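You operate a simulated robot arm through the tools that you are given. There is no shell and no other tool.

Carry out the task below with a simulated robot arm. There is one attempt and no reset: what you move stays moved.

Task
Charge the green cube light to 100% in well A, switch off and shut it in the blue box.
Fine: dock it and lift it out only while the charger is off; leave the other lights and the dial alone. Set down upright: what you pick out.

The check looks at the end state, three seconds after you hand in, the way a careful person would. Anything else that was tipped, shoved, dropped, spilled or broken makes it a failure.

Robot
A 6-joint arm with a two-finger parallel gripper, fixed in place. Base frame: the origin is on the floor under the middle of its stand, x ahead of it, y to its left, z up; the work surface is at about z = 86. Lengths are in cm, angles in rad, forces in N, time in s.
With the tool pointing down near the work surface it reaches from about 36 to 76 cm from the base axis. Its first joint turns from -1.152 to 1.152 rad. Payload 2.45 kg.
The tool frame sits at the grasp point between the pads (the TCP): z along the fingers, y along the line on which they close. The tips reach 2.4 cm beyond it. The gripper opens to 6.8 cm. The fingers are 1.7 cm wide and 1 cm thick; the gripper's body (4 by 7 cm) begins 4.1 cm behind the TCP.
Orientation is told as [roll, pitch, yaw] about the base's x, y, z axes, in that order, counted from this pose: with the fingers straight down and closing along the base's y, the tool's x points along the base's -x, its y along +y and its z along -z.

Tools
- The arm moves only by the tool step_arm. Its argument "series" is a list that holds one entry, the list of rows, each a list of 6 numbers: the shift along the base's x, y, z in cm, then the turn, a rotation vector about the base's x, y, z in rad. In form: [[[dx, dy, dz, ax, ay, az], ...]]. A call has 1 to 20 rows; each row shifts and turns the commanded pose from where the row before left it. "grip" is the finger opening in cm, from 0 to 6.8, set as the call begins (left out, the last holds). Rows are played at 5 a second. More than 5 cm and 0.15 rad between two rows, or a gripper value outside its range, and nothing of the call is played. A pose out of reach is approached as far as the arm can. The call stops where the force on the tool passes 40 N (or 10 N more than at its start, if that is more) or the arm is blocked; 0.2 s more then pass. The fingers move at their own pace (about 10.8 cm/s each) and stop on an object; they squeeze with about 32 N. The grip force told is the motor's: it shows also when the fingers shut on nothing. Time passes only in rows, and 0.2 s behind the last, so rows that do not move let the fingers close. It gives the time, the measured TCP pose, the force on the tool (base axes), the opening and the grip force at its end, in the units of the frame above (readings bear some noise), with the torque about the TCP (base axes, N m) and any sound that the robot's microphone picked up.
- Cameras (640 x 400 px; columns grow to the right, rows downward): "scene" is fixed at [17.58, 42.43, 145.85]; the picture's right is [-0.64, -0.77, 0.00], its down [-0.48, 0.40, -0.78] and it looks along [0.60, -0.50, -0.62] (base axes); focal length 354 px, centre (320, 200). "wrist" rides on the gripper at [8.4, 1.1, -7.5] in the tool frame; the picture's right is [-0.13, 0.99, 0.00], its down [-0.60, -0.08, -0.79] and it looks along [-0.79, -0.10, 0.61] (tool axes); focal length 251 px, centre (320, 200). There is no depth. A picture from a camera that has moved, and an enlarged one, comes with that camera's place and axes in the base frame and with its lens.
- capture(camera): a new picture of that camera. It takes no simulated time.
- zoom(camera, box): a new picture of the part [left, top, right, bottom] of that camera's present view, enlarged. It takes no simulated time.
- hand_in(): hands the job in; it is judged then, once.

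Places have to be worked out from the pictures, the camera data and where the tool is seen. Open the gripper and draw the arm clear of the work before you hand the job in, unless the task says otherwise.

The tools are called after "Emit:" by a JSON object that holds its "method" and its "body". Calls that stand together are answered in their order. step_arm: Moves the arm, as the interface text tells. Its arguments: {"type":"object","properties":{"series":{"type":"array","items":{"type":"array","items":{"type":"array","items":{"type":"number"}}}},"grip":{"type":"number"}},"required":["series"]} The other tools are called the same way: capture (camera) takes a picture; zoom (camera, box) takes an enlarged picture of a part of a camera's view; hand_in () hands the job in.

At the start:

```text
time: 0.0
tcp_pos: [42.67, 8.54, 118.6]
orientation: [0.0, 0.0, 0.0]
ft_force: [-0.3, 0.7, -0.9]
wrist_torque: [0.02, 0.02, -0.02]
opening: 6.82
gripper_force: 0.0
```

scene: 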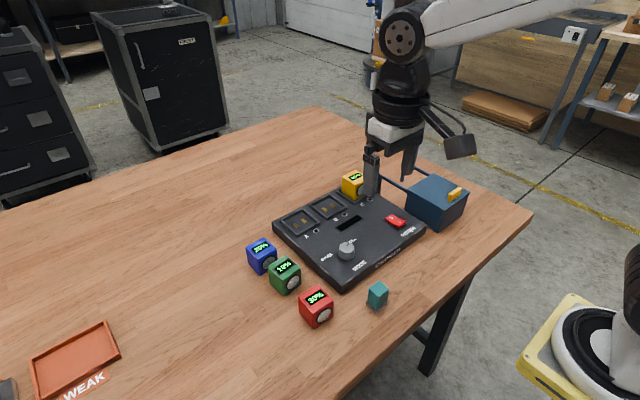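
wrist: 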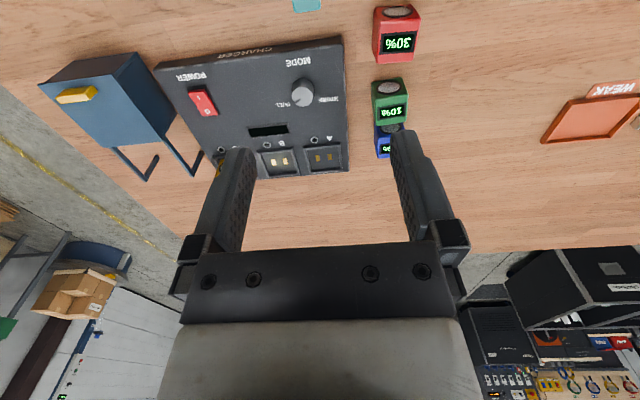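

I start by looking closer at the charger, the lights and the blue box from both cameras.

Emit:
{"method": "zoom", "body": {"camera": "scene", "box": [230, 160, 390, 300]}}

Emit:
{"method": "zoom", "body": {"camera": "scene", "box": [330, 150, 490, 290]}}

Emit:
{"method": "zoom", "body": {"camera": "wrist", "box": [30, 30, 350, 230]}}

Emit:
{"method": "zoom", "body": {"camera": "wrist", "box": [320, 0, 480, 100]}}

```text
2.86 times, centred on (310, 230) of scene
camera zoom: at [17.58, 42.43, 145.85], right [-0.64, -0.77, 0.0], down [-0.48, 0.4, -0.78], along [0.6, -0.5, -0.62], focal length 1011 px, centre (349, 114)
```

zoom: 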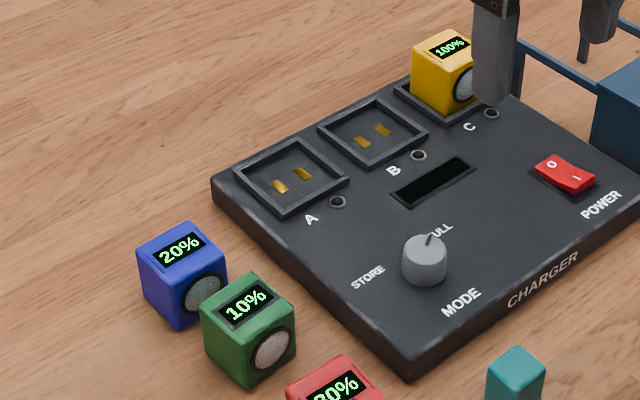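

```text
2.86 times, centred on (410, 220) of scene
camera zoom: at [17.58, 42.43, 145.85], right [-0.64, -0.77, 0.0], down [-0.48, 0.4, -0.78], along [0.6, -0.5, -0.62], focal length 1011 px, centre (63, 143)
```

zoom: 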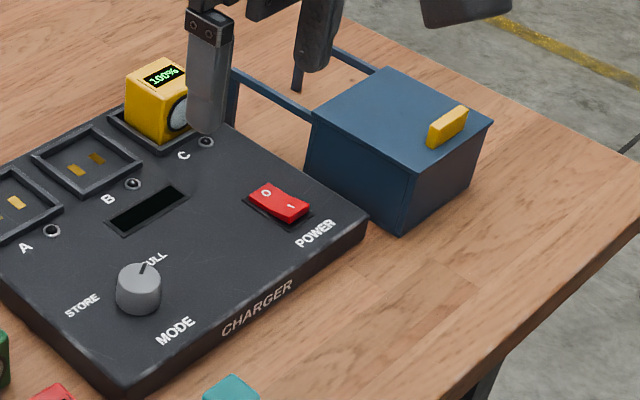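

```text
2.00 times, centred on (190, 130) of wrist
camera zoom: at [34.35, 9.59, 125.99], right [0.13, 0.99, 0.0], down [0.6, -0.08, 0.79], along [0.79, -0.1, -0.61], focal length 503 px, centre (580, 340)
```

zoom: 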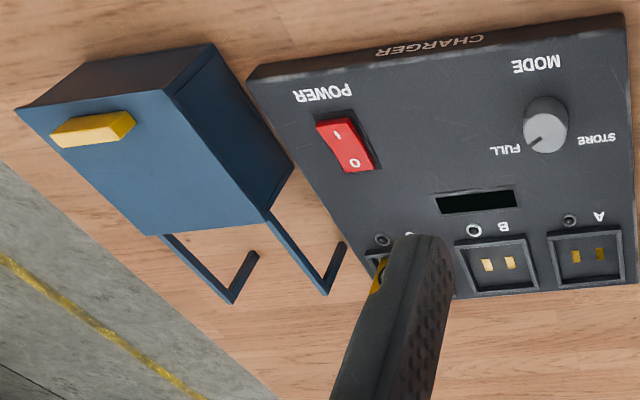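

```text
4.00 times, centred on (400, 50) of wrist
camera zoom: at [34.35, 9.59, 125.99], right [0.13, 0.99, 0.0], down [0.6, -0.08, 0.79], along [0.79, -0.1, -0.61], focal length 1006 px, centre (0, 800)
```

zoom: 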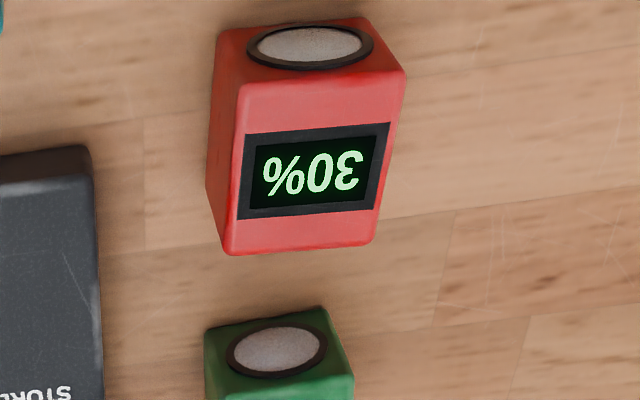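

The dial appears to point at FULL; the box seems to have a sliding lid with a yellow handle and two rails behind it. I zoom more tightly to measure the box, dial and green cube.

Emit:
{"method": "zoom", "body": {"camera": "scene", "box": [380, 160, 476, 220]}}

Emit:
{"method": "zoom", "body": {"camera": "scene", "box": [400, 170, 480, 240]}}

Emit:
{"method": "zoom", "body": {"camera": "wrist", "box": [30, 40, 190, 190]}}

Emit:
{"method": "zoom", "body": {"camera": "scene", "box": [240, 230, 336, 330]}}

Emit:
{"method": "zoom", "body": {"camera": "scene", "box": [310, 205, 430, 280]}}

Emit:
{"method": "zoom", "body": {"camera": "scene", "box": [270, 160, 390, 240]}}

```text
6.67 times, centred on (428, 190) of scene
camera zoom: at [17.58, 42.43, 145.85], right [-0.64, -0.77, 0.0], down [-0.48, 0.4, -0.78], along [0.6, -0.5, -0.62], focal length 2359 px, centre (-400, 267)
```

zoom: 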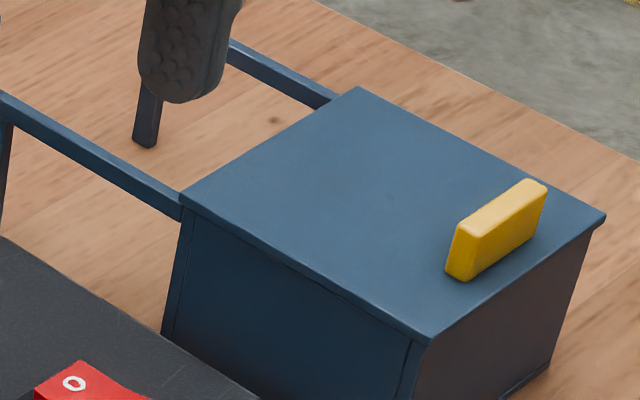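

```text
5.71 times, centred on (440, 205) of scene
camera zoom: at [17.58, 42.43, 145.85], right [-0.64, -0.77, 0.0], down [-0.48, 0.4, -0.78], along [0.6, -0.5, -0.62], focal length 2022 px, centre (-366, 171)
```

zoom: 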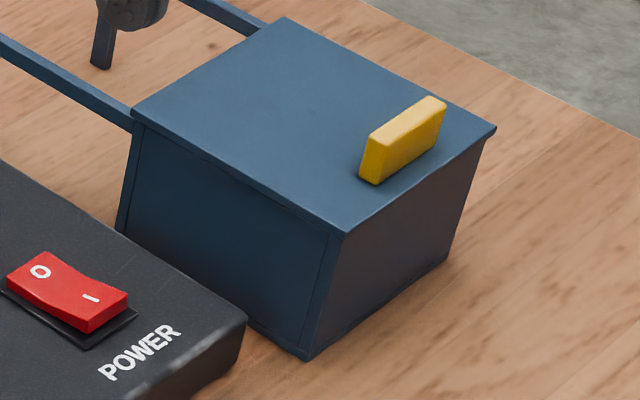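

```text
2.67 times, centred on (110, 115) of wrist
camera zoom: at [34.35, 9.59, 125.99], right [0.13, 0.99, 0.0], down [0.6, -0.08, 0.79], along [0.79, -0.1, -0.61], focal length 670 px, centre (880, 427)
```

zoom: 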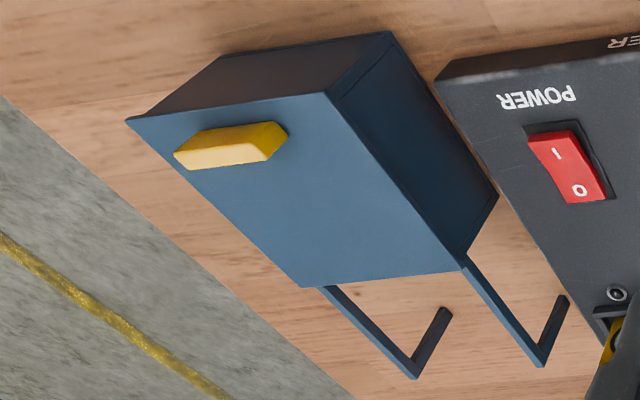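

```text
4.00 times, centred on (288, 280) of scene
camera zoom: at [17.58, 42.43, 145.85], right [-0.64, -0.77, 0.0], down [-0.48, 0.4, -0.78], along [0.6, -0.5, -0.62], focal length 1415 px, centre (448, -120)
```

zoom: 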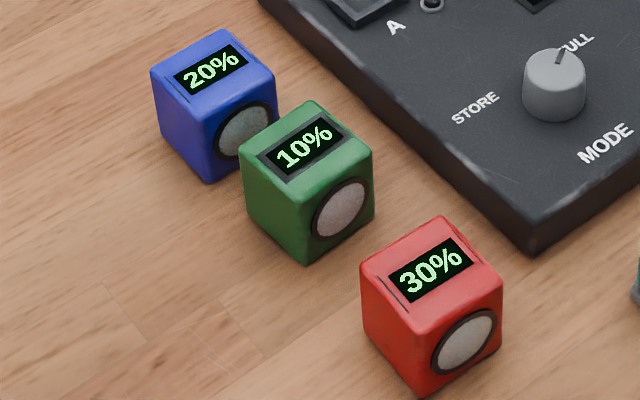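

```text
5.33 times, centred on (370, 242) of scene
camera zoom: at [17.58, 42.43, 145.85], right [-0.64, -0.77, 0.0], down [-0.48, 0.4, -0.78], along [0.6, -0.5, -0.62], focal length 1887 px, centre (53, -27)
```

zoom: 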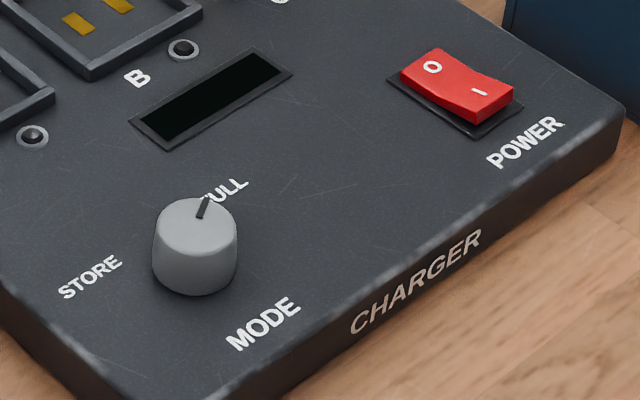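

```text
5.00 times, centred on (330, 200) of scene
camera zoom: at [17.58, 42.43, 145.85], right [-0.64, -0.77, 0.0], down [-0.48, 0.4, -0.78], along [0.6, -0.5, -0.62], focal length 1769 px, centre (270, 200)
```

zoom: 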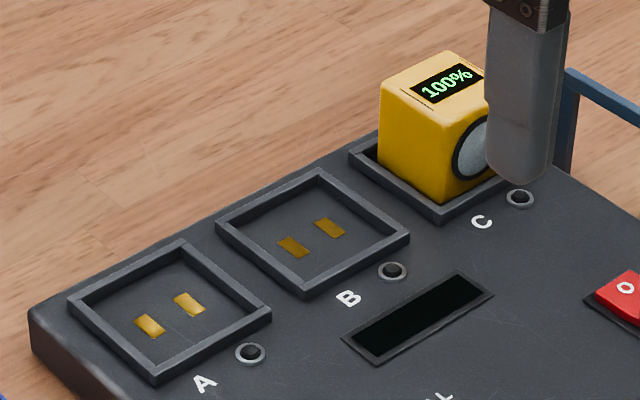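

Estimates: green cube centre ≈ (58, 17.8), cube ~4.6 cm; well A centre ≈ (68.4, 6.2); rocker ≈ (53.6, -10.6) with I on the near side; box x 47–57.6, y −30…−19, top z≈93, lid sliding on rails toward +x. I move above the green cube to refine with the wrist camera.

Emit:
{"method": "step_arm", "body": {"series": [[[2.55, 1.55, -2.2, 0, 0, 0], [2.55, 1.55, -2.2, 0, 0, 0], [2.55, 1.55, -2.2, 0, 0, 0], [2.55, 1.55, -2.2, 0, 0, 0], [2.55, 1.55, -2.2, 0, 0, 0], [2.55, 1.55, -2.2, 0, 0, 0], [0, 0, 0, 0, 0, 0]]], "grip": 6.8}}

```text
time: 1.6
tcp_pos: [58.18, 17.89, 105.41]
orientation: [-0.001, 0.0, 0.0]
ft_force: [0.3, 0.2, 0.2]
wrist_torque: [0.01, 0.0, -0.04]
opening: 6.8
gripper_force: 0.1
```

The arm is above the green cube at about (58.2, 17.9, 105.4). I take pictures from both cameras to check the alignment.

Emit:
{"method": "capture", "body": {"camera": "wrist"}}

Emit:
{"method": "capture", "body": {"camera": "scene"}}

```text
taken
camera wrist: at [49.72, 18.94, 112.72], right [0.13, 0.99, 0.0], down [0.6, -0.08, 0.79], along [0.79, -0.1, -0.61], focal length 251 px, centre (320, 200)
```

wrist: 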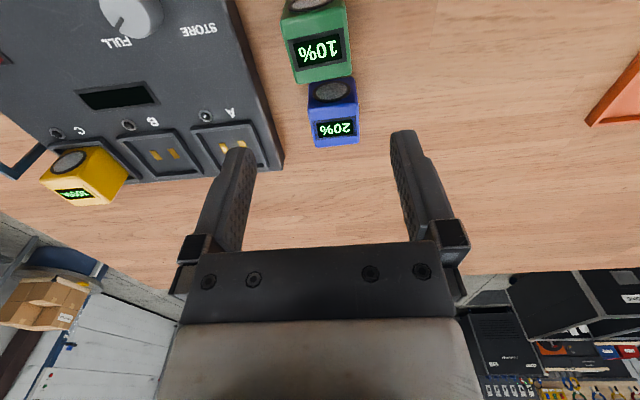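

```text
taken
```

scene: 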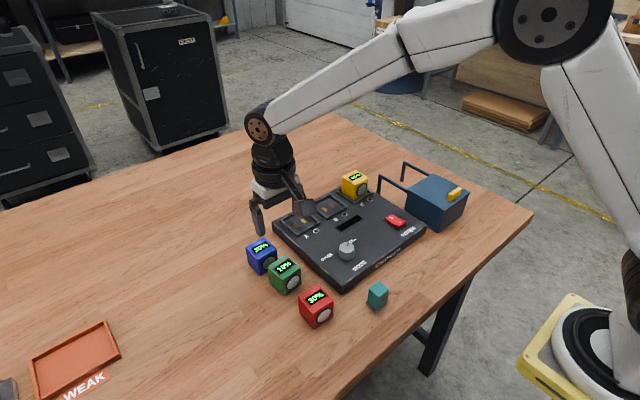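

I zoom the wrist view on the green cube and well A to pin their position and yaw, and zoom the scene view on the box and wells now unobstructed.

Emit:
{"method": "zoom", "body": {"camera": "wrist", "box": [260, 0, 380, 150]}}

Emit:
{"method": "zoom", "body": {"camera": "wrist", "box": [100, 80, 300, 200]}}

Emit:
{"method": "zoom", "body": {"camera": "scene", "box": [370, 150, 480, 240]}}

Emit:
{"method": "zoom", "body": {"camera": "scene", "box": [270, 160, 390, 240]}}

```text
2.67 times, centred on (320, 75) of wrist
camera zoom: at [49.72, 18.94, 112.72], right [0.13, 0.99, 0.0], down [0.6, -0.08, 0.79], along [0.79, -0.1, -0.61], focal length 670 px, centre (320, 533)
```

zoom: 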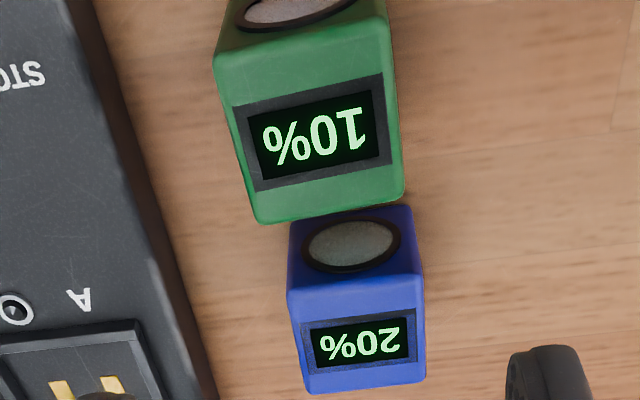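

```text
3.20 times, centred on (200, 140) of wrist
camera zoom: at [49.72, 18.94, 112.72], right [0.13, 0.99, 0.0], down [0.6, -0.08, 0.79], along [0.79, -0.1, -0.61], focal length 805 px, centre (704, 392)
```

zoom: 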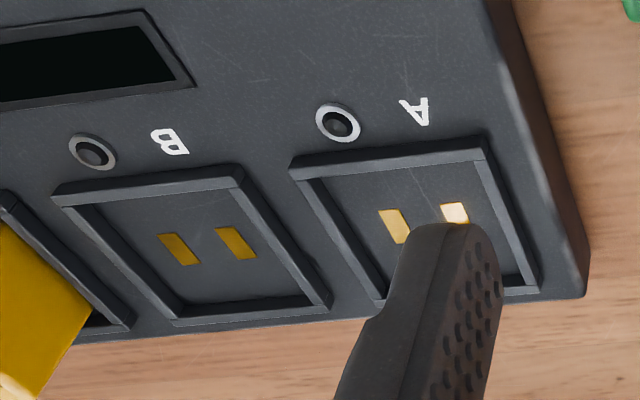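

```text
4.44 times, centred on (425, 195) of scene
camera zoom: at [17.59, 42.44, 145.85], right [-0.64, -0.77, 0.0], down [-0.48, 0.4, -0.78], along [0.6, -0.5, -0.62], focal length 1572 px, centre (-147, 222)
```

zoom: 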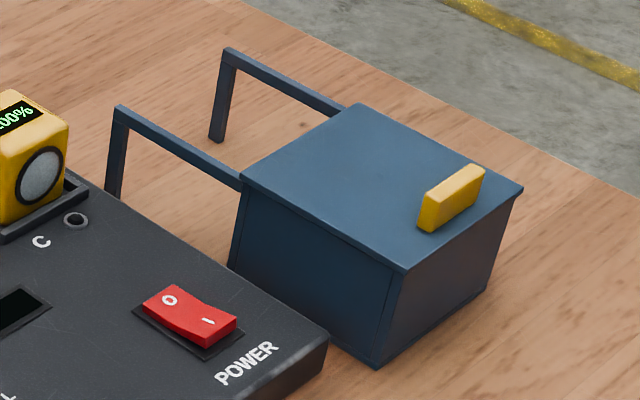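

```text
5.00 times, centred on (330, 200) of scene
camera zoom: at [17.59, 42.44, 145.85], right [-0.64, -0.77, 0.0], down [-0.48, 0.4, -0.78], along [0.6, -0.5, -0.62], focal length 1769 px, centre (270, 200)
```

zoom: 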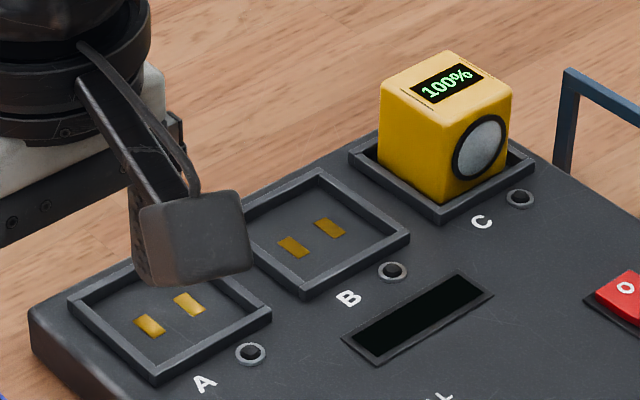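

The wrist view puts the green cube at about (58.5, 17.7), yaw ≈ +0.05 rad, side ≈ 4.7; well A at about (68.55, 6.1). I descend to just above the cube, open, and check the straddle.

Emit:
{"method": "step_arm", "body": {"series": [[[0.1, -0.05, -2.5, 0, 0, 0.025], [0.1, -0.05, -2.5, 0, 0, 0.025], [0.1, -0.05, -2.5, 0, 0, 0], [0, 0, -2.0, 0, 0, 0], [0, 0, 0, 0, 0, 0]]], "grip": 6.8}}

Emit:
{"method": "zoom", "body": {"camera": "scene", "box": [230, 210, 342, 320]}}

Emit:
{"method": "capture", "body": {"camera": "wrist"}}

```text
time: 2.8
tcp_pos: [58.3, 17.76, 95.76]
orientation: [0.0, 0.001, 0.051]
ft_force: [-0.3, 0.0, -0.2]
wrist_torque: [-0.03, 0.01, 0.0]
opening: 6.79
gripper_force: 0.1
```

```text
3.64 times, centred on (286, 265) of scene
camera zoom: at [17.58, 42.43, 145.85], right [-0.64, -0.77, 0.0], down [-0.48, 0.4, -0.78], along [0.6, -0.5, -0.62], focal length 1287 px, centre (444, -36)
```

zoom: 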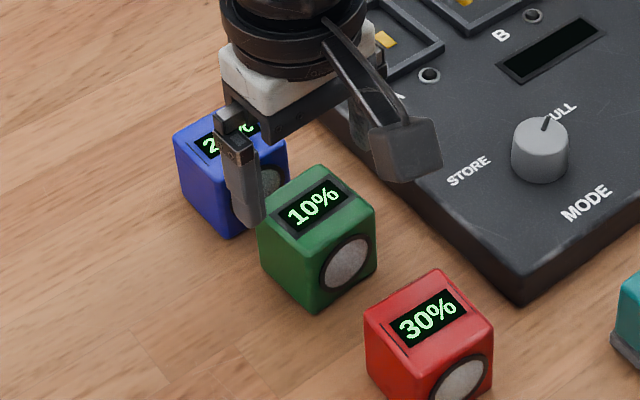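

```text
taken
camera wrist: at [49.84, 18.31, 103.23], right [0.08, 1.0, 0.0], down [0.61, -0.05, 0.79], along [0.79, -0.06, -0.61], focal length 251 px, centre (320, 200)
```

wrist: 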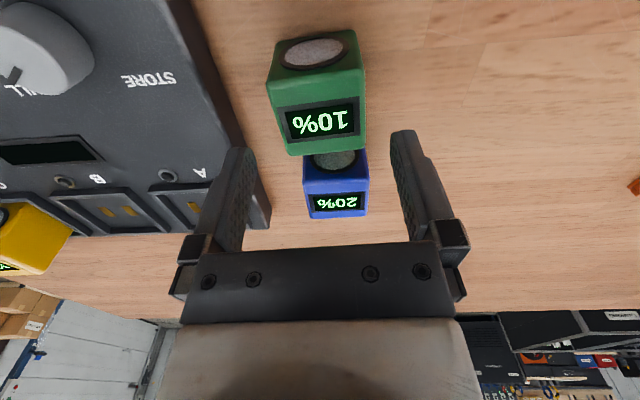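

Tool and cube agree within ~0.15 cm (cube centre ≈ (58.45, 17.73), side ≈ 4.85). I lower to TCP z≈90.1 so the tips stay ~1.6 cm above the cube's base, then close.

Emit:
{"method": "step_arm", "body": {"series": [[[0.1, 0, -1.9, 0, 0, 0], [0, 0, -1.9, 0, 0, 0], [0, 0, -1.85, 0, 0, 0], [0, 0, 0, 0, 0, 0]]], "grip": 6.8}}

Emit:
{"method": "zoom", "body": {"camera": "scene", "box": [230, 210, 342, 320]}}

Emit:
{"method": "capture", "body": {"camera": "wrist"}}

```text
time: 3.8
tcp_pos: [58.44, 17.77, 90.15]
orientation: [0.001, 0.0, 0.051]
ft_force: [-0.2, -0.6, 0.2]
wrist_torque: [0.01, 0.0, 0.01]
opening: 6.77
gripper_force: 0.1
```

```text
3.64 times, centred on (286, 265) of scene
camera zoom: at [17.58, 42.43, 145.85], right [-0.64, -0.77, 0.0], down [-0.48, 0.4, -0.78], along [0.6, -0.5, -0.62], focal length 1287 px, centre (444, -36)
```

zoom: 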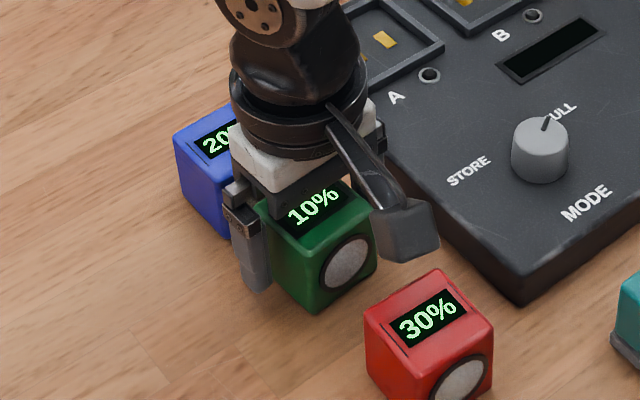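

```text
taken
camera wrist: at [50.03, 18.35, 97.62], right [0.08, 1.0, 0.0], down [0.61, -0.05, 0.79], along [0.79, -0.06, -0.61], focal length 251 px, centre (320, 200)
```

wrist: 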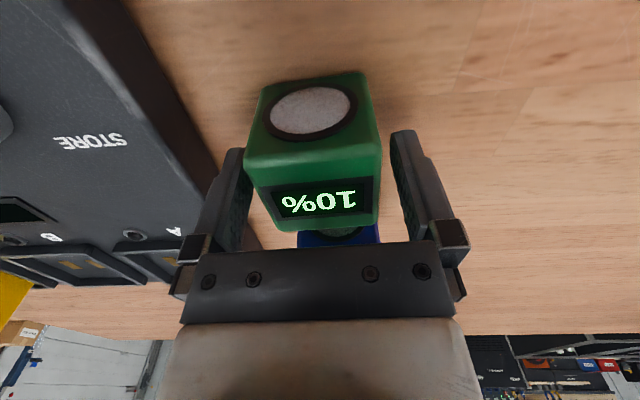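

The fingers straddle the cube, which sits slightly toward the −y finger. I nudge −0.12 in y and close on it.

Emit:
{"method": "step_arm", "body": {"series": [[[0, -0.12, 0, 0, 0, 0], [0, 0, 0, 0, 0, 0]]], "grip": 6.8}}

Emit:
{"method": "step_arm", "body": {"series": [[[0, 0, 0, 0, 0, 0], [0, 0, 0, 0, 0, 0], [0, 0, 0, 0, 0, 0]]], "grip": 4.0}}

```text
time: 4.4
tcp_pos: [58.48, 17.56, 90.14]
orientation: [0.001, 0.001, 0.051]
ft_force: [-0.7, -0.2, -0.5]
wrist_torque: [-0.03, 0.01, -0.03]
opening: 6.8
gripper_force: 0.1
```

```text
time: 5.2
tcp_pos: [58.44, 17.56, 90.1]
orientation: [0.0, 0.0, 0.051]
ft_force: [-0.4, -0.6, 3.6]
wrist_torque: [-0.16, 0.0, 0.01]
opening: 4.98
gripper_force: 32.2
```

Gripped, cube width 4.98 cm with 32 N. I lift straight up and check the hold.

Emit:
{"method": "step_arm", "body": {"series": [[[0, 0, 0.5, 0, 0, 0], [0, 0, 1.5, 0, 0, 0], [0, 0, 2.5, 0, 0, 0], [0, 0, 3.0, 0, 0, 0], [0, 0, 2.5, 0, 0, 0], [0, 0, 0, 0, 0, 0]]]}}

Emit:
{"method": "capture", "body": {"camera": "wrist"}}

Emit:
{"method": "capture", "body": {"camera": "scene"}}

```text
time: 6.6
tcp_pos: [58.51, 17.77, 100.17]
orientation: [-0.001, 0.001, 0.053]
ft_force: [-0.5, 0.0, 0.5]
wrist_torque: [0.03, -0.01, 0.02]
opening: 4.0
gripper_force: 0.2
```

```text
taken
camera wrist: at [50.03, 18.28, 107.71], right [0.08, 1.0, 0.0], down [0.61, -0.05, 0.79], along [0.79, -0.06, -0.61], focal length 251 px, centre (320, 200)
```

wrist: 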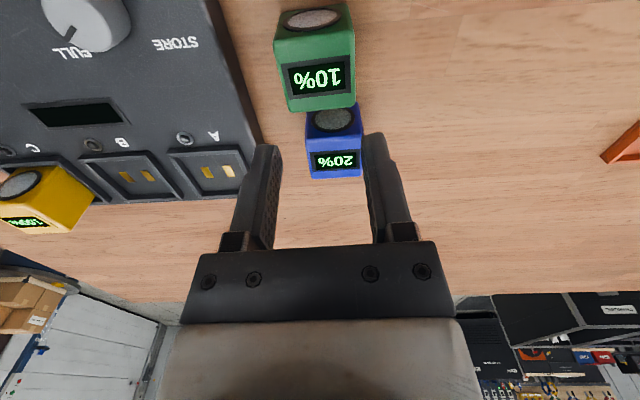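

```text
taken
```

scene: 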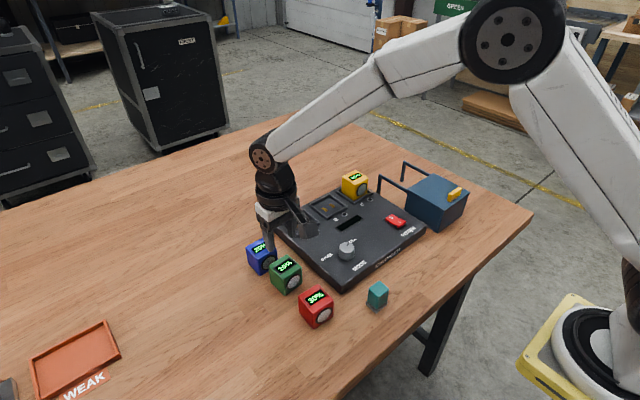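

The readings (opening 4.0, force 0.2) and pictures show the cube slipped out and stayed on the table. I look closely at its condition and the finger pads before retrying.

Emit:
{"method": "zoom", "body": {"camera": "scene", "box": [230, 210, 342, 330]}}

Emit:
{"method": "zoom", "body": {"camera": "wrist", "box": [200, 0, 440, 250]}}

Emit:
{"method": "zoom", "body": {"camera": "wrist", "box": [260, 0, 380, 120]}}

```text
3.33 times, centred on (286, 270) of scene
camera zoom: at [17.58, 42.43, 145.85], right [-0.64, -0.77, 0.0], down [-0.48, 0.4, -0.78], along [0.6, -0.5, -0.62], focal length 1179 px, centre (433, -33)
```

zoom: 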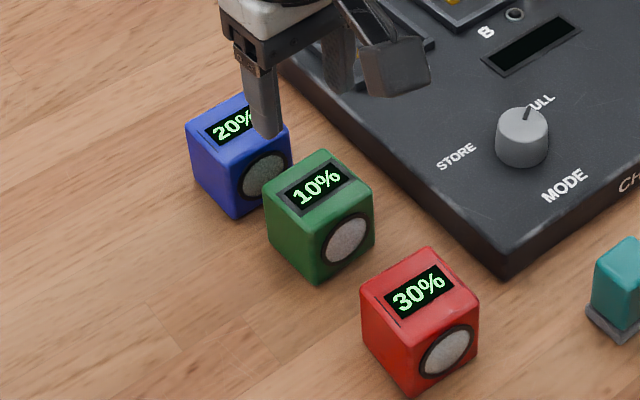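

```text
1.60 times, centred on (320, 125) of wrist
camera zoom: at [50.03, 18.28, 107.71], right [0.08, 1.0, 0.0], down [0.61, -0.05, 0.79], along [0.79, -0.06, -0.61], focal length 402 px, centre (320, 320)
```

zoom: 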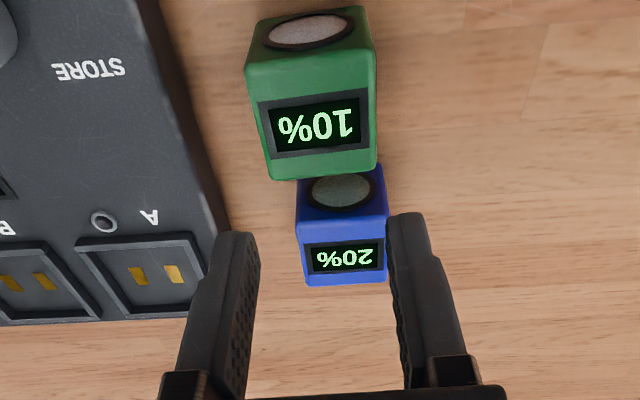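

```text
3.33 times, centred on (320, 60) of wrist
camera zoom: at [50.03, 18.28, 107.71], right [0.08, 1.0, 0.0], down [0.61, -0.05, 0.79], along [0.79, -0.06, -0.61], focal length 838 px, centre (320, 667)
```

zoom: 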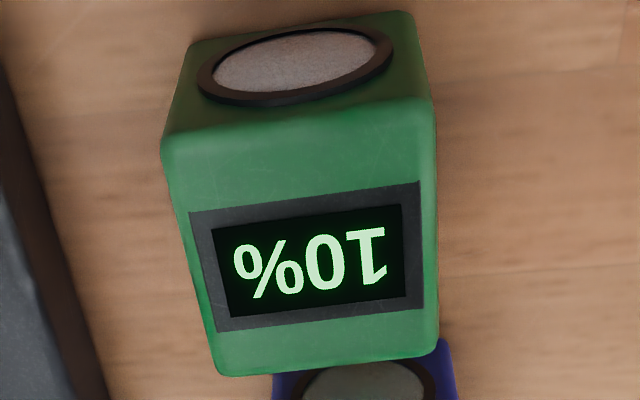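

The cube stayed upright and in place at about (58.4, 17.6). I'll regrip about 0.8 cm deeper and lift very slowly while watching the force; open and descend again.

Emit:
{"method": "step_arm", "body": {"series": [[[0, 0, 0, 0, 0, 0], [0, 0, 0, 0, 0, 0], [-0.05, 0, -3, 0, 0, 0], [0, 0, -3, 0, 0, 0], [0, 0, -2.5, 0, 0, 0], [0, 0, -1.5, 0, 0, 0], [0, 0, -0.8, 0, 0, 0], [0, 0, 0, 0, 0, 0]]], "grip": 6.8}}

Emit:
{"method": "zoom", "body": {"camera": "wrist", "box": [160, 40, 480, 260]}}

Emit:
{"method": "zoom", "body": {"camera": "scene", "box": [230, 220, 342, 320]}}

```text
time: 8.4
tcp_pos: [58.34, 17.68, 89.38]
orientation: [0.0, 0.001, 0.051]
ft_force: [0.1, 0.1, 1.2]
wrist_torque: [0.02, 0.01, -0.03]
opening: 6.82
gripper_force: 0.1
```

```text
1.82 times, centred on (320, 150) of wrist
camera zoom: at [49.95, 18.24, 96.83], right [0.08, 1.0, 0.0], down [0.61, -0.05, 0.79], along [0.79, -0.06, -0.61], focal length 457 px, centre (320, 291)
```

zoom: 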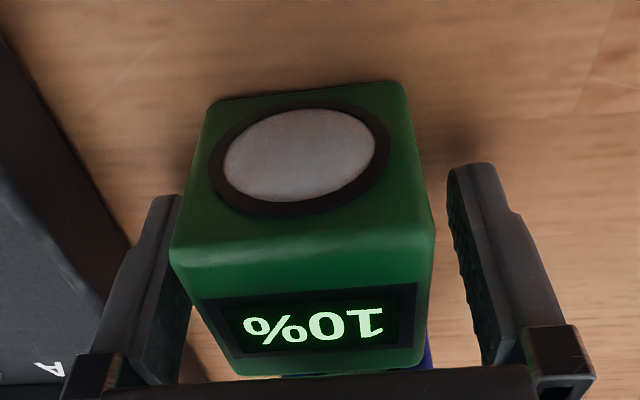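

```text
4.00 times, centred on (286, 270) of scene
camera zoom: at [17.58, 42.43, 145.85], right [-0.64, -0.77, 0.0], down [-0.48, 0.4, -0.78], along [0.6, -0.5, -0.62], focal length 1415 px, centre (456, -80)
```

zoom: 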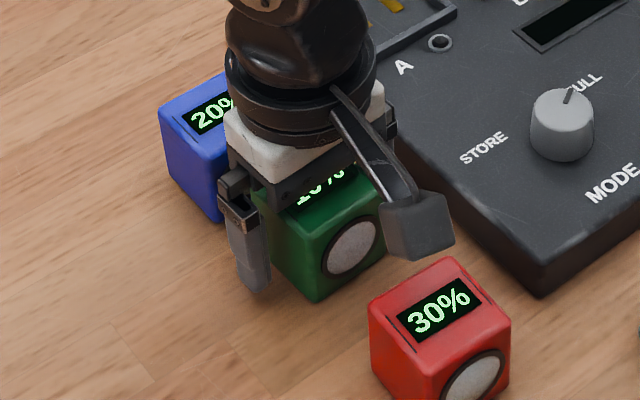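

Refined: cube is 5 cm, centre ≈ (58.45, 17.5), top z≈91. I shift −0.15 in y, close again at TCP z≈89.4, and then lift in tiny increments watching the force.

Emit:
{"method": "step_arm", "body": {"series": [[[0.1, -0.12, 0, 0, 0, 0], [0, 0, 0, 0, 0, 0]]], "grip": 6.8}}

Emit:
{"method": "step_arm", "body": {"series": [[[0, 0, 0, 0, 0, 0], [0, 0, 0, 0, 0, 0], [0, 0, 0, 0, 0, 0], [0, 0, 0, 0, 0, 0]]], "grip": 3.5}}

Emit:
{"method": "step_arm", "body": {"series": [[[0, 0, 0.1, 0, 0, 0], [0, 0, 0.1, 0, 0, 0], [0, 0, 0.1, 0, 0, 0], [0, 0, 0.1, 0, 0, 0], [0, 0, 0.1, 0, 0, 0], [0, 0, 0.1, 0, 0, 0]]]}}

```text
time: 9.0
tcp_pos: [58.47, 17.47, 89.38]
orientation: [0.0, 0.001, 0.05]
ft_force: [-0.1, 0.0, -0.4]
wrist_torque: [-0.02, -0.02, 0.01]
opening: 6.81
gripper_force: 0.0
```

```text
time: 10.0
tcp_pos: [58.43, 17.51, 89.49]
orientation: [-0.001, 0.0, 0.052]
ft_force: [0.0, 0.6, 0.3]
wrist_torque: [-0.06, 0.01, 0.03]
opening: 4.97
gripper_force: 32.1
```

```text
time: 11.4
tcp_pos: [58.56, 17.59, 90.0]
orientation: [-0.001, 0.0, 0.049]
ft_force: [-0.5, 0.1, -2.7]
wrist_torque: [-0.03, 0.0, 0.04]
opening: 4.96
gripper_force: 32.1
```

The force reads −2.7 N with the opening still 4.96, so the cube's weight is carried now. I keep lifting gently.

Emit:
{"method": "step_arm", "body": {"series": [[[0, 0, 0.3, 0, 0, 0], [0, 0, 0.5, 0, 0, 0], [0, 0, 0.7, 0, 0, 0], [0, 0, 0.7, 0, 0, 0], [0, 0, 0, 0, 0, 0]]]}}

Emit:
{"method": "zoom", "body": {"camera": "scene", "box": [230, 210, 342, 320]}}

Emit:
{"method": "capture", "body": {"camera": "wrist"}}

```text
time: 12.6
tcp_pos: [58.51, 17.55, 92.21]
orientation: [0.001, 0.001, 0.049]
ft_force: [0.9, -1.3, -2.2]
wrist_torque: [0.02, -0.02, 0.0]
opening: 4.97
gripper_force: 32.2
```

```text
3.64 times, centred on (286, 265) of scene
camera zoom: at [17.59, 42.44, 145.85], right [-0.64, -0.77, 0.0], down [-0.48, 0.4, -0.78], along [0.6, -0.5, -0.62], focal length 1287 px, centre (444, -36)
```

zoom: 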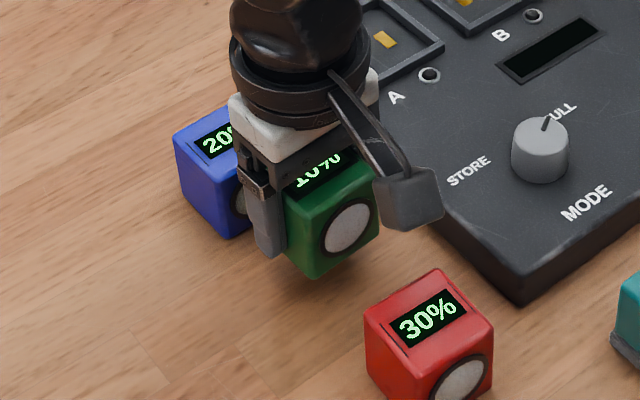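

```text
taken
camera wrist: at [50.04, 18.09, 99.64], right [0.08, 1.0, 0.0], down [0.61, -0.05, 0.79], along [0.79, -0.06, -0.61], focal length 251 px, centre (320, 200)
```

wrist: 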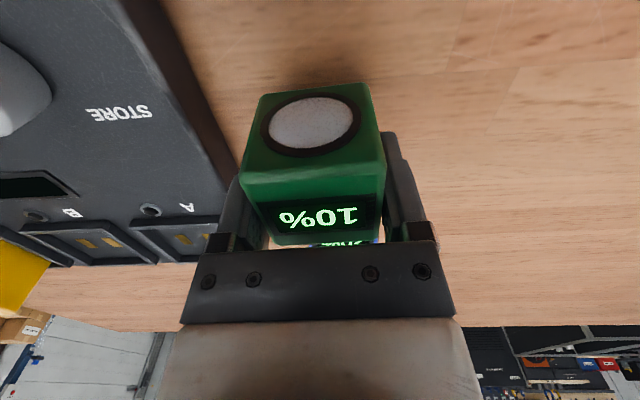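

The cube is held (weight ≈ 2.5 N). I raise it gently to clearance height and zoom on the wells to judge the rim height.

Emit:
{"method": "step_arm", "body": {"series": [[[0, 0, 0.5, 0, 0, 0], [0, 0, 0.8, 0, 0, 0], [0, 0, 1.0, 0, 0, 0], [0, 0, 1.0, 0, 0, 0], [0, 0, 1.0, 0, 0, 0], [0, 0, 1.0, 0, 0, 0], [0, 0, 0.5, 0, 0, 0], [0, 0, 0.2, 0, 0, 0], [0, 0, 0, 0, 0, 0]]]}}

Emit:
{"method": "zoom", "body": {"camera": "scene", "box": [276, 190, 356, 240]}}

Emit:
{"method": "zoom", "body": {"camera": "scene", "box": [320, 165, 400, 215]}}

Emit:
{"method": "capture", "body": {"camera": "wrist"}}

```text
time: 14.6
tcp_pos: [58.41, 17.53, 98.11]
orientation: [0.001, 0.0, 0.051]
ft_force: [0.6, 0.8, -3.0]
wrist_torque: [0.02, -0.01, 0.02]
opening: 4.99
gripper_force: 32.4
```

```text
8.00 times, centred on (316, 215) of scene
camera zoom: at [17.59, 42.44, 145.85], right [-0.64, -0.77, 0.0], down [-0.48, 0.4, -0.78], along [0.6, -0.5, -0.62], focal length 2830 px, centre (352, 80)
```

zoom: 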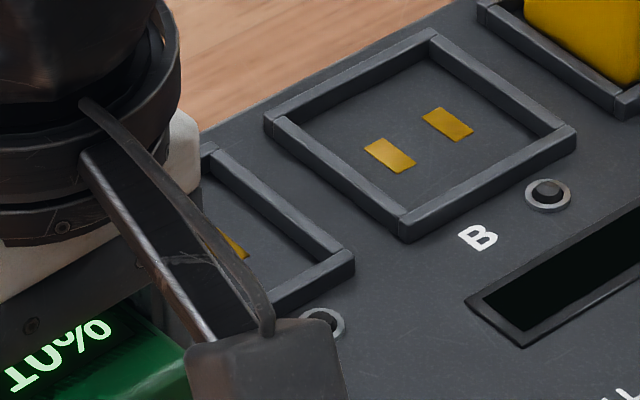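

```text
8.00 times, centred on (360, 190) of scene
camera zoom: at [17.59, 42.44, 145.85], right [-0.64, -0.77, 0.0], down [-0.48, 0.4, -0.78], along [0.6, -0.5, -0.62], focal length 2830 px, centre (0, 280)
```

zoom: 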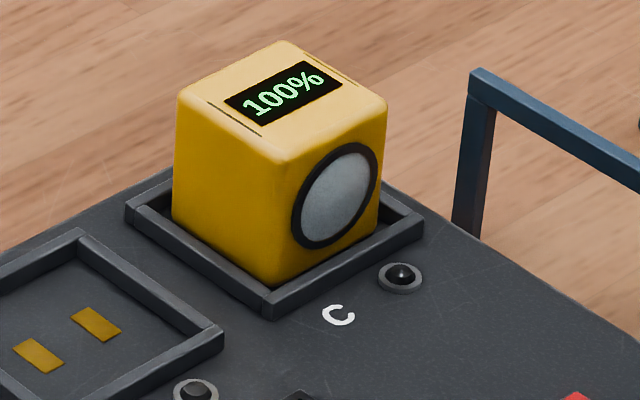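

```text
taken
camera wrist: at [50.06, 18.07, 105.65], right [0.08, 1.0, 0.0], down [0.61, -0.05, 0.79], along [0.79, -0.06, -0.61], focal length 251 px, centre (320, 200)
```

wrist: 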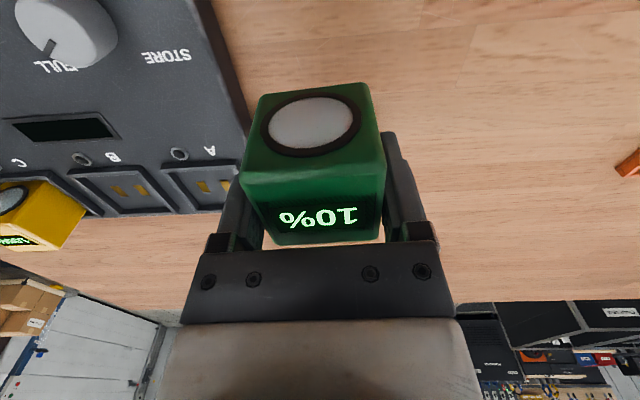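

The rim stands about 1 cm above the charger top; the cube base is ~3.4 cm below the TCP, so the tips should just clear the rim. I carry the cube smoothly to above well A (≈(68.6, 6.1)) and turn yaw back to 0.

Emit:
{"method": "step_arm", "body": {"series": [[[0.266, -0.299, 0, 0, 0, 0], [0.531, -0.598, 0, 0, 0, -0.01], [0.797, -0.896, 0, 0, 0, -0.01], [1.062, -1.195, 0, 0, 0, -0.01], [1.195, -1.345, 0, 0, 0, -0.01], [1.195, -1.345, 0, 0, 0, -0.01], [1.195, -1.345, 0, 0, 0, 0], [1.195, -1.345, 0, 0, 0, 0], [1.062, -1.195, 0, 0, 0, 0], [0.797, -0.896, 0, 0, 0, 0], [0.531, -0.598, 0, 0, 0, 0], [0.332, -0.374, 0, 0, 0, 0], [0, 0, 0, 0, 0, 0]]]}}

Emit:
{"method": "capture", "body": {"camera": "wrist"}}

Emit:
{"method": "zoom", "body": {"camera": "scene", "box": [250, 150, 362, 250]}}

```text
time: 17.4
tcp_pos: [68.66, 6.16, 98.32]
orientation: [0.0, 0.0, 0.001]
ft_force: [1.1, -0.2, -2.3]
wrist_torque: [0.0, 0.0, -0.01]
opening: 5.0
gripper_force: 31.9
```

```text
taken
camera wrist: at [60.28, 7.07, 105.62], right [0.13, 0.99, 0.0], down [0.6, -0.08, 0.79], along [0.79, -0.1, -0.61], focal length 251 px, centre (320, 200)
```

wrist: 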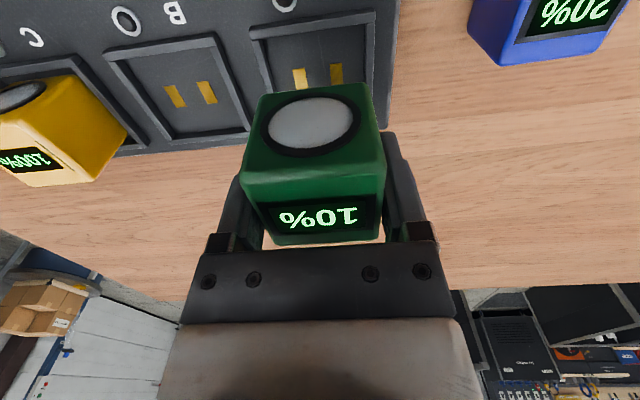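

```text
4.00 times, centred on (306, 200) of scene
camera zoom: at [17.59, 42.43, 145.85], right [-0.64, -0.77, 0.0], down [-0.48, 0.4, -0.78], along [0.6, -0.5, -0.62], focal length 1415 px, centre (376, 200)
```

zoom: 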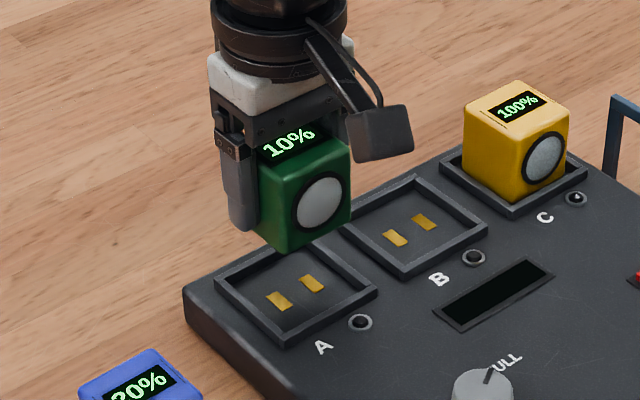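

The cube is over well A, still held. I zoom on the wrist view to measure the well's near rim relative to the cube before lowering.

Emit:
{"method": "zoom", "body": {"camera": "wrist", "box": [230, 0, 420, 119]}}

Emit:
{"method": "zoom", "body": {"camera": "scene", "box": [290, 185, 380, 241]}}

```text
3.36 times, centred on (325, 60) of wrist
camera zoom: at [60.28, 7.07, 105.62], right [0.13, 0.99, 0.0], down [0.6, -0.08, 0.79], along [0.79, -0.1, -0.61], focal length 845 px, centre (303, 672)
```

zoom: 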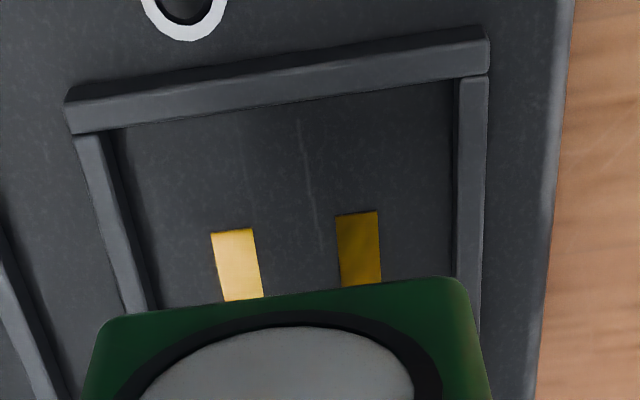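

```text
7.11 times, centred on (335, 213) of scene
camera zoom: at [17.59, 42.43, 145.85], right [-0.64, -0.77, 0.0], down [-0.48, 0.4, -0.78], along [0.6, -0.5, -0.62], focal length 2516 px, centre (213, 108)
```

zoom: 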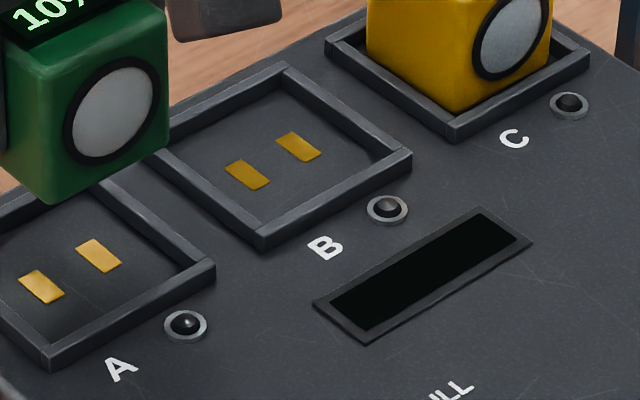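

Measured relative to the wrist camera, the well centre is ~0.2 cm nearer (−x) than the cube and aligned in y. I shift −0.2 in x and lower to just above the rim.

Emit:
{"method": "step_arm", "body": {"series": [[[-0.1, 0, -0.4, 0, 0, 0], [-0.1, 0, -0.8, 0, 0, 0], [0, 0, -1.0, 0, 0, 0], [0, 0, -1.0, 0, 0, 0], [0, 0, -0.6, 0, 0, 0], [0, 0, -0.3, 0, 0, 0], [0, 0, 0, 0, 0, 0]]]}}

Emit:
{"method": "capture", "body": {"camera": "wrist"}}

Emit:
{"method": "zoom", "body": {"camera": "scene", "box": [270, 185, 360, 245]}}

```text
time: 19.0
tcp_pos: [68.4, 6.09, 93.98]
orientation: [-0.002, 0.002, 0.001]
ft_force: [0.7, 0.3, -2.8]
wrist_torque: [0.01, 0.03, 0.0]
opening: 4.97
gripper_force: 32.4
```

```text
taken
camera wrist: at [60.04, 7.06, 101.5], right [0.13, 0.99, 0.0], down [0.6, -0.08, 0.79], along [0.79, -0.1, -0.61], focal length 251 px, centre (320, 200)
```

wrist: 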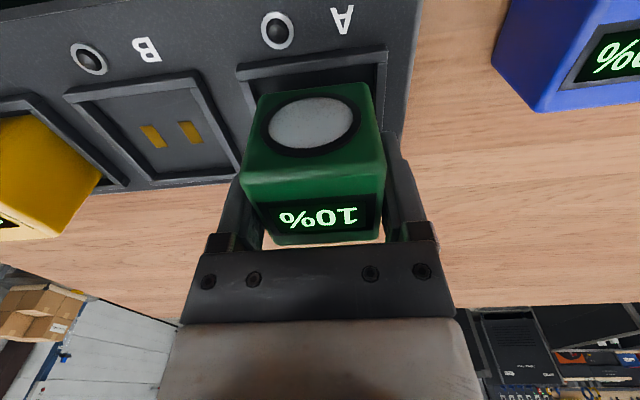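

```text
6.67 times, centred on (315, 215) of scene
camera zoom: at [17.59, 42.43, 145.85], right [-0.64, -0.77, 0.0], down [-0.48, 0.4, -0.78], along [0.6, -0.5, -0.62], focal length 2359 px, centre (353, 100)
```

zoom: 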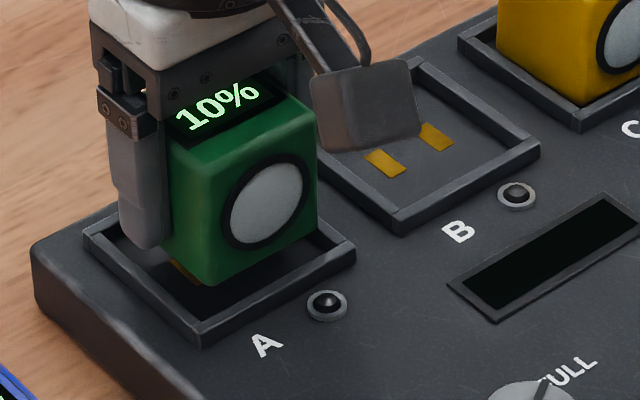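

It looks centred just above the well. I zoom the wrist view once more to verify the gap at the near rim.

Emit:
{"method": "zoom", "body": {"camera": "wrist", "box": [220, 30, 420, 155]}}

```text
3.20 times, centred on (320, 92) of wrist
camera zoom: at [60.04, 7.06, 101.5], right [0.13, 0.99, 0.0], down [0.6, -0.08, 0.79], along [0.79, -0.1, -0.61], focal length 805 px, centre (320, 544)
```

zoom: 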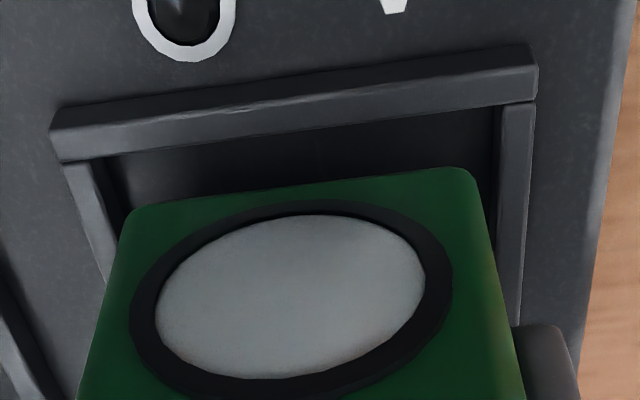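

Gaps: y symmetric (~0.43 each side), x slightly far, so I shift −0.12 in x and lower in small steps, reading the force.

Emit:
{"method": "step_arm", "body": {"series": [[[-0.12, 0, -0.2, 0, 0, 0], [0, 0, -0.3, 0, 0, 0], [0, 0, -0.3, 0, 0, 0], [0, 0, -0.2, 0, 0, 0], [0, 0, 0, 0, 0, 0]]]}}

Emit:
{"method": "step_arm", "body": {"series": [[[0, 0, -0.1, 0, 0, 0], [0, 0, -0.1, 0, 0, 0], [0, 0, 0, 0, 0, 0]]]}}

Emit:
{"method": "zoom", "body": {"camera": "scene", "box": [270, 185, 360, 245]}}

```text
time: 20.2
tcp_pos: [68.29, 6.06, 93.01]
orientation: [0.0, 0.0, 0.001]
ft_force: [-0.1, -0.2, -1.8]
wrist_torque: [-0.02, 0.0, 0.01]
opening: 4.99
gripper_force: 32.6
```

```text
time: 21.0
tcp_pos: [68.38, 6.04, 92.86]
orientation: [-0.001, 0.0, 0.001]
ft_force: [0.4, 0.6, -3.2]
wrist_torque: [0.03, -0.02, 0.04]
opening: 5.01
gripper_force: 32.2
```

```text
6.67 times, centred on (315, 215) of scene
camera zoom: at [17.59, 42.43, 145.85], right [-0.64, -0.77, 0.0], down [-0.48, 0.4, -0.78], along [0.6, -0.5, -0.62], focal length 2359 px, centre (353, 100)
```

zoom: 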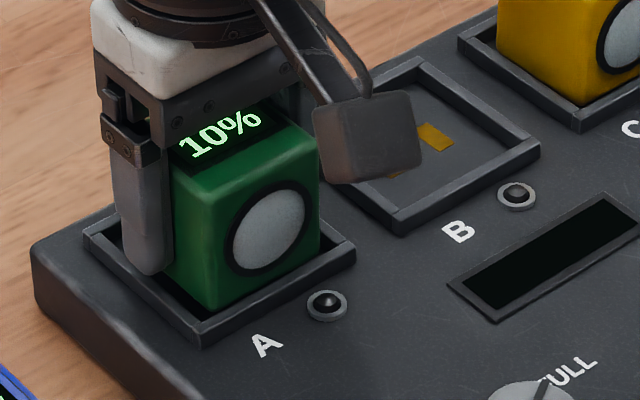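

No contact yet (force still just the weight). I continue down in 0.1 cm steps.

Emit:
{"method": "step_arm", "body": {"series": [[[0, 0, -0.1, 0, 0, 0], [0, 0, -0.1, 0, 0, 0], [0, 0, 0, 0, 0, 0]]]}}

Emit:
{"method": "step_arm", "body": {"series": [[[0, 0, -0.08, 0, 0, 0], [0, 0, -0.07, 0, 0, 0], [0, 0, 0, 0, 0, 0]]]}}

```text
time: 21.8
tcp_pos: [68.33, 6.03, 92.67]
orientation: [-0.001, -0.001, 0.001]
ft_force: [0.4, -0.4, -3.1]
wrist_torque: [0.03, -0.02, -0.02]
opening: 5.0
gripper_force: 32.3
```

```text
time: 22.6
tcp_pos: [68.31, 6.02, 92.45]
orientation: [0.001, 0.001, 0.0]
ft_force: [0.0, 0.1, -2.0]
wrist_torque: [0.0, -0.01, -0.03]
opening: 4.99
gripper_force: 31.9
```

The force still shows only the cube's weight. I check the wrist and scene pictures for the remaining gap before going lower.

Emit:
{"method": "zoom", "body": {"camera": "scene", "box": [276, 190, 340, 235]}}

Emit:
{"method": "zoom", "body": {"camera": "wrist", "box": [200, 50, 440, 200]}}

```text
8.89 times, centred on (308, 212) of scene
camera zoom: at [17.59, 42.43, 145.85], right [-0.64, -0.77, 0.0], down [-0.48, 0.4, -0.78], along [0.6, -0.5, -0.62], focal length 3145 px, centre (427, 89)
```

zoom: 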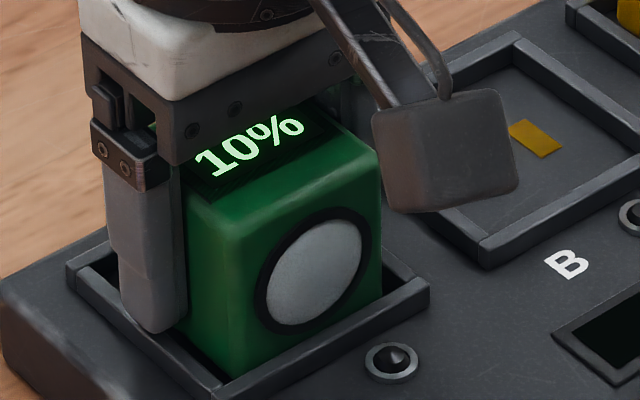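

```text
2.67 times, centred on (320, 125) of wrist
camera zoom: at [59.96, 7.06, 100.0], right [0.13, 0.99, 0.0], down [0.6, -0.08, 0.79], along [0.79, -0.1, -0.61], focal length 670 px, centre (320, 400)
```

zoom: 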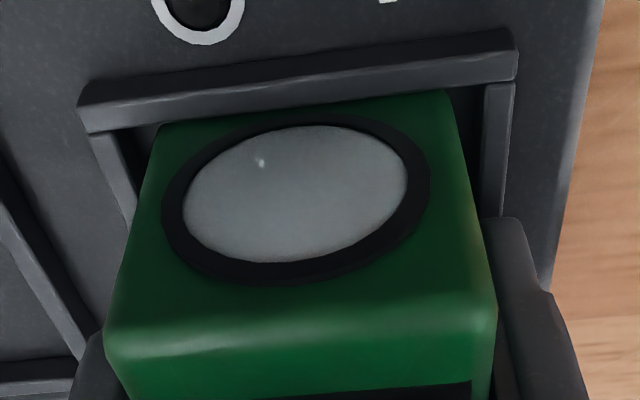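

Still a small gap; fingertips are about at rim height. I continue down in small steps watching for contact.

Emit:
{"method": "step_arm", "body": {"series": [[[0, 0, -0.05, 0, 0, 0], [0, 0, -0.05, 0, 0, 0], [0, 0, 0, 0, 0, 0]]]}}

Emit:
{"method": "step_arm", "body": {"series": [[[0, 0, -0.05, 0, 0, 0], [0, 0, -0.05, 0, 0, 0], [0, 0, 0, 0, 0, 0]]]}}

```text
time: 23.4
tcp_pos: [68.29, 6.03, 92.53]
orientation: [0.001, 0.001, -0.001]
ft_force: [0.1, -0.2, -2.6]
wrist_torque: [0.01, -0.01, -0.02]
opening: 4.98
gripper_force: 32.0
```

```text
time: 24.2
tcp_pos: [68.32, 5.99, 92.4]
orientation: [0.001, -0.001, 0.0]
ft_force: [-1.3, -2.3, 3.3]
wrist_torque: [-0.03, 0.22, 0.04]
opening: 4.98
gripper_force: 32.2
```

Contact is felt (force flipped to +3.3 N), so the cube is at the well floor or the tips at the rim, within about a millimetre. I open the fingers and check.

Emit:
{"method": "step_arm", "body": {"series": [[[0, 0, 0, 0, 0, 0], [0, 0, 0, 0, 0, 0], [0, 0, 0, 0, 0, 0]]], "grip": 6.2}}

Emit:
{"method": "zoom", "body": {"camera": "scene", "box": [276, 190, 340, 235]}}

Emit:
{"method": "capture", "body": {"camera": "wrist"}}

```text
time: 25.0
tcp_pos: [68.36, 6.09, 92.28]
orientation: [0.0, 0.0, 0.001]
ft_force: [-0.2, -1.4, 0.3]
wrist_torque: [0.01, -0.01, -0.04]
opening: 6.19
gripper_force: 0.0
```

```text
8.89 times, centred on (308, 212) of scene
camera zoom: at [17.58, 42.43, 145.85], right [-0.64, -0.77, 0.0], down [-0.48, 0.4, -0.78], along [0.6, -0.5, -0.62], focal length 3145 px, centre (427, 89)
```

zoom: 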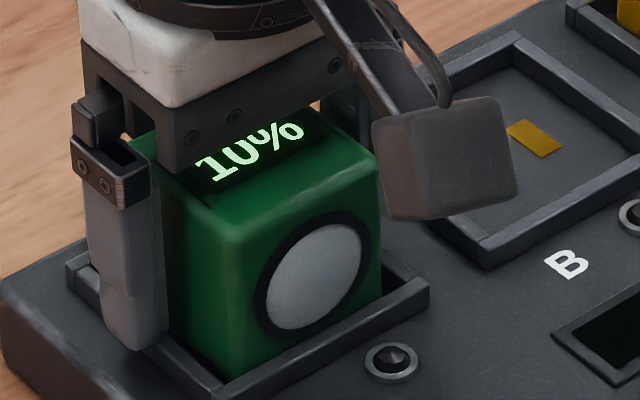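

```text
taken
camera wrist: at [59.94, 7.08, 99.78], right [0.13, 0.99, 0.0], down [0.6, -0.08, 0.79], along [0.79, -0.1, -0.61], focal length 251 px, centre (320, 200)
```

wrist: 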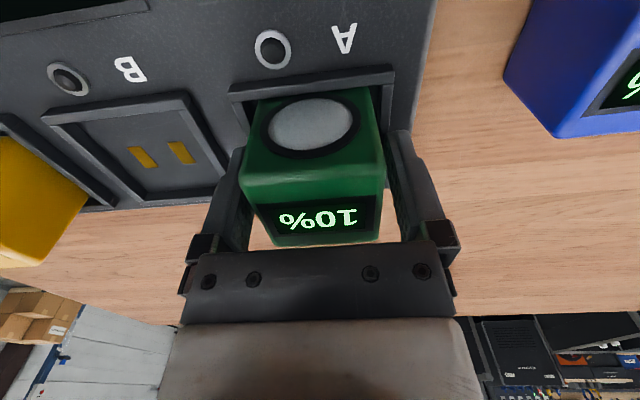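

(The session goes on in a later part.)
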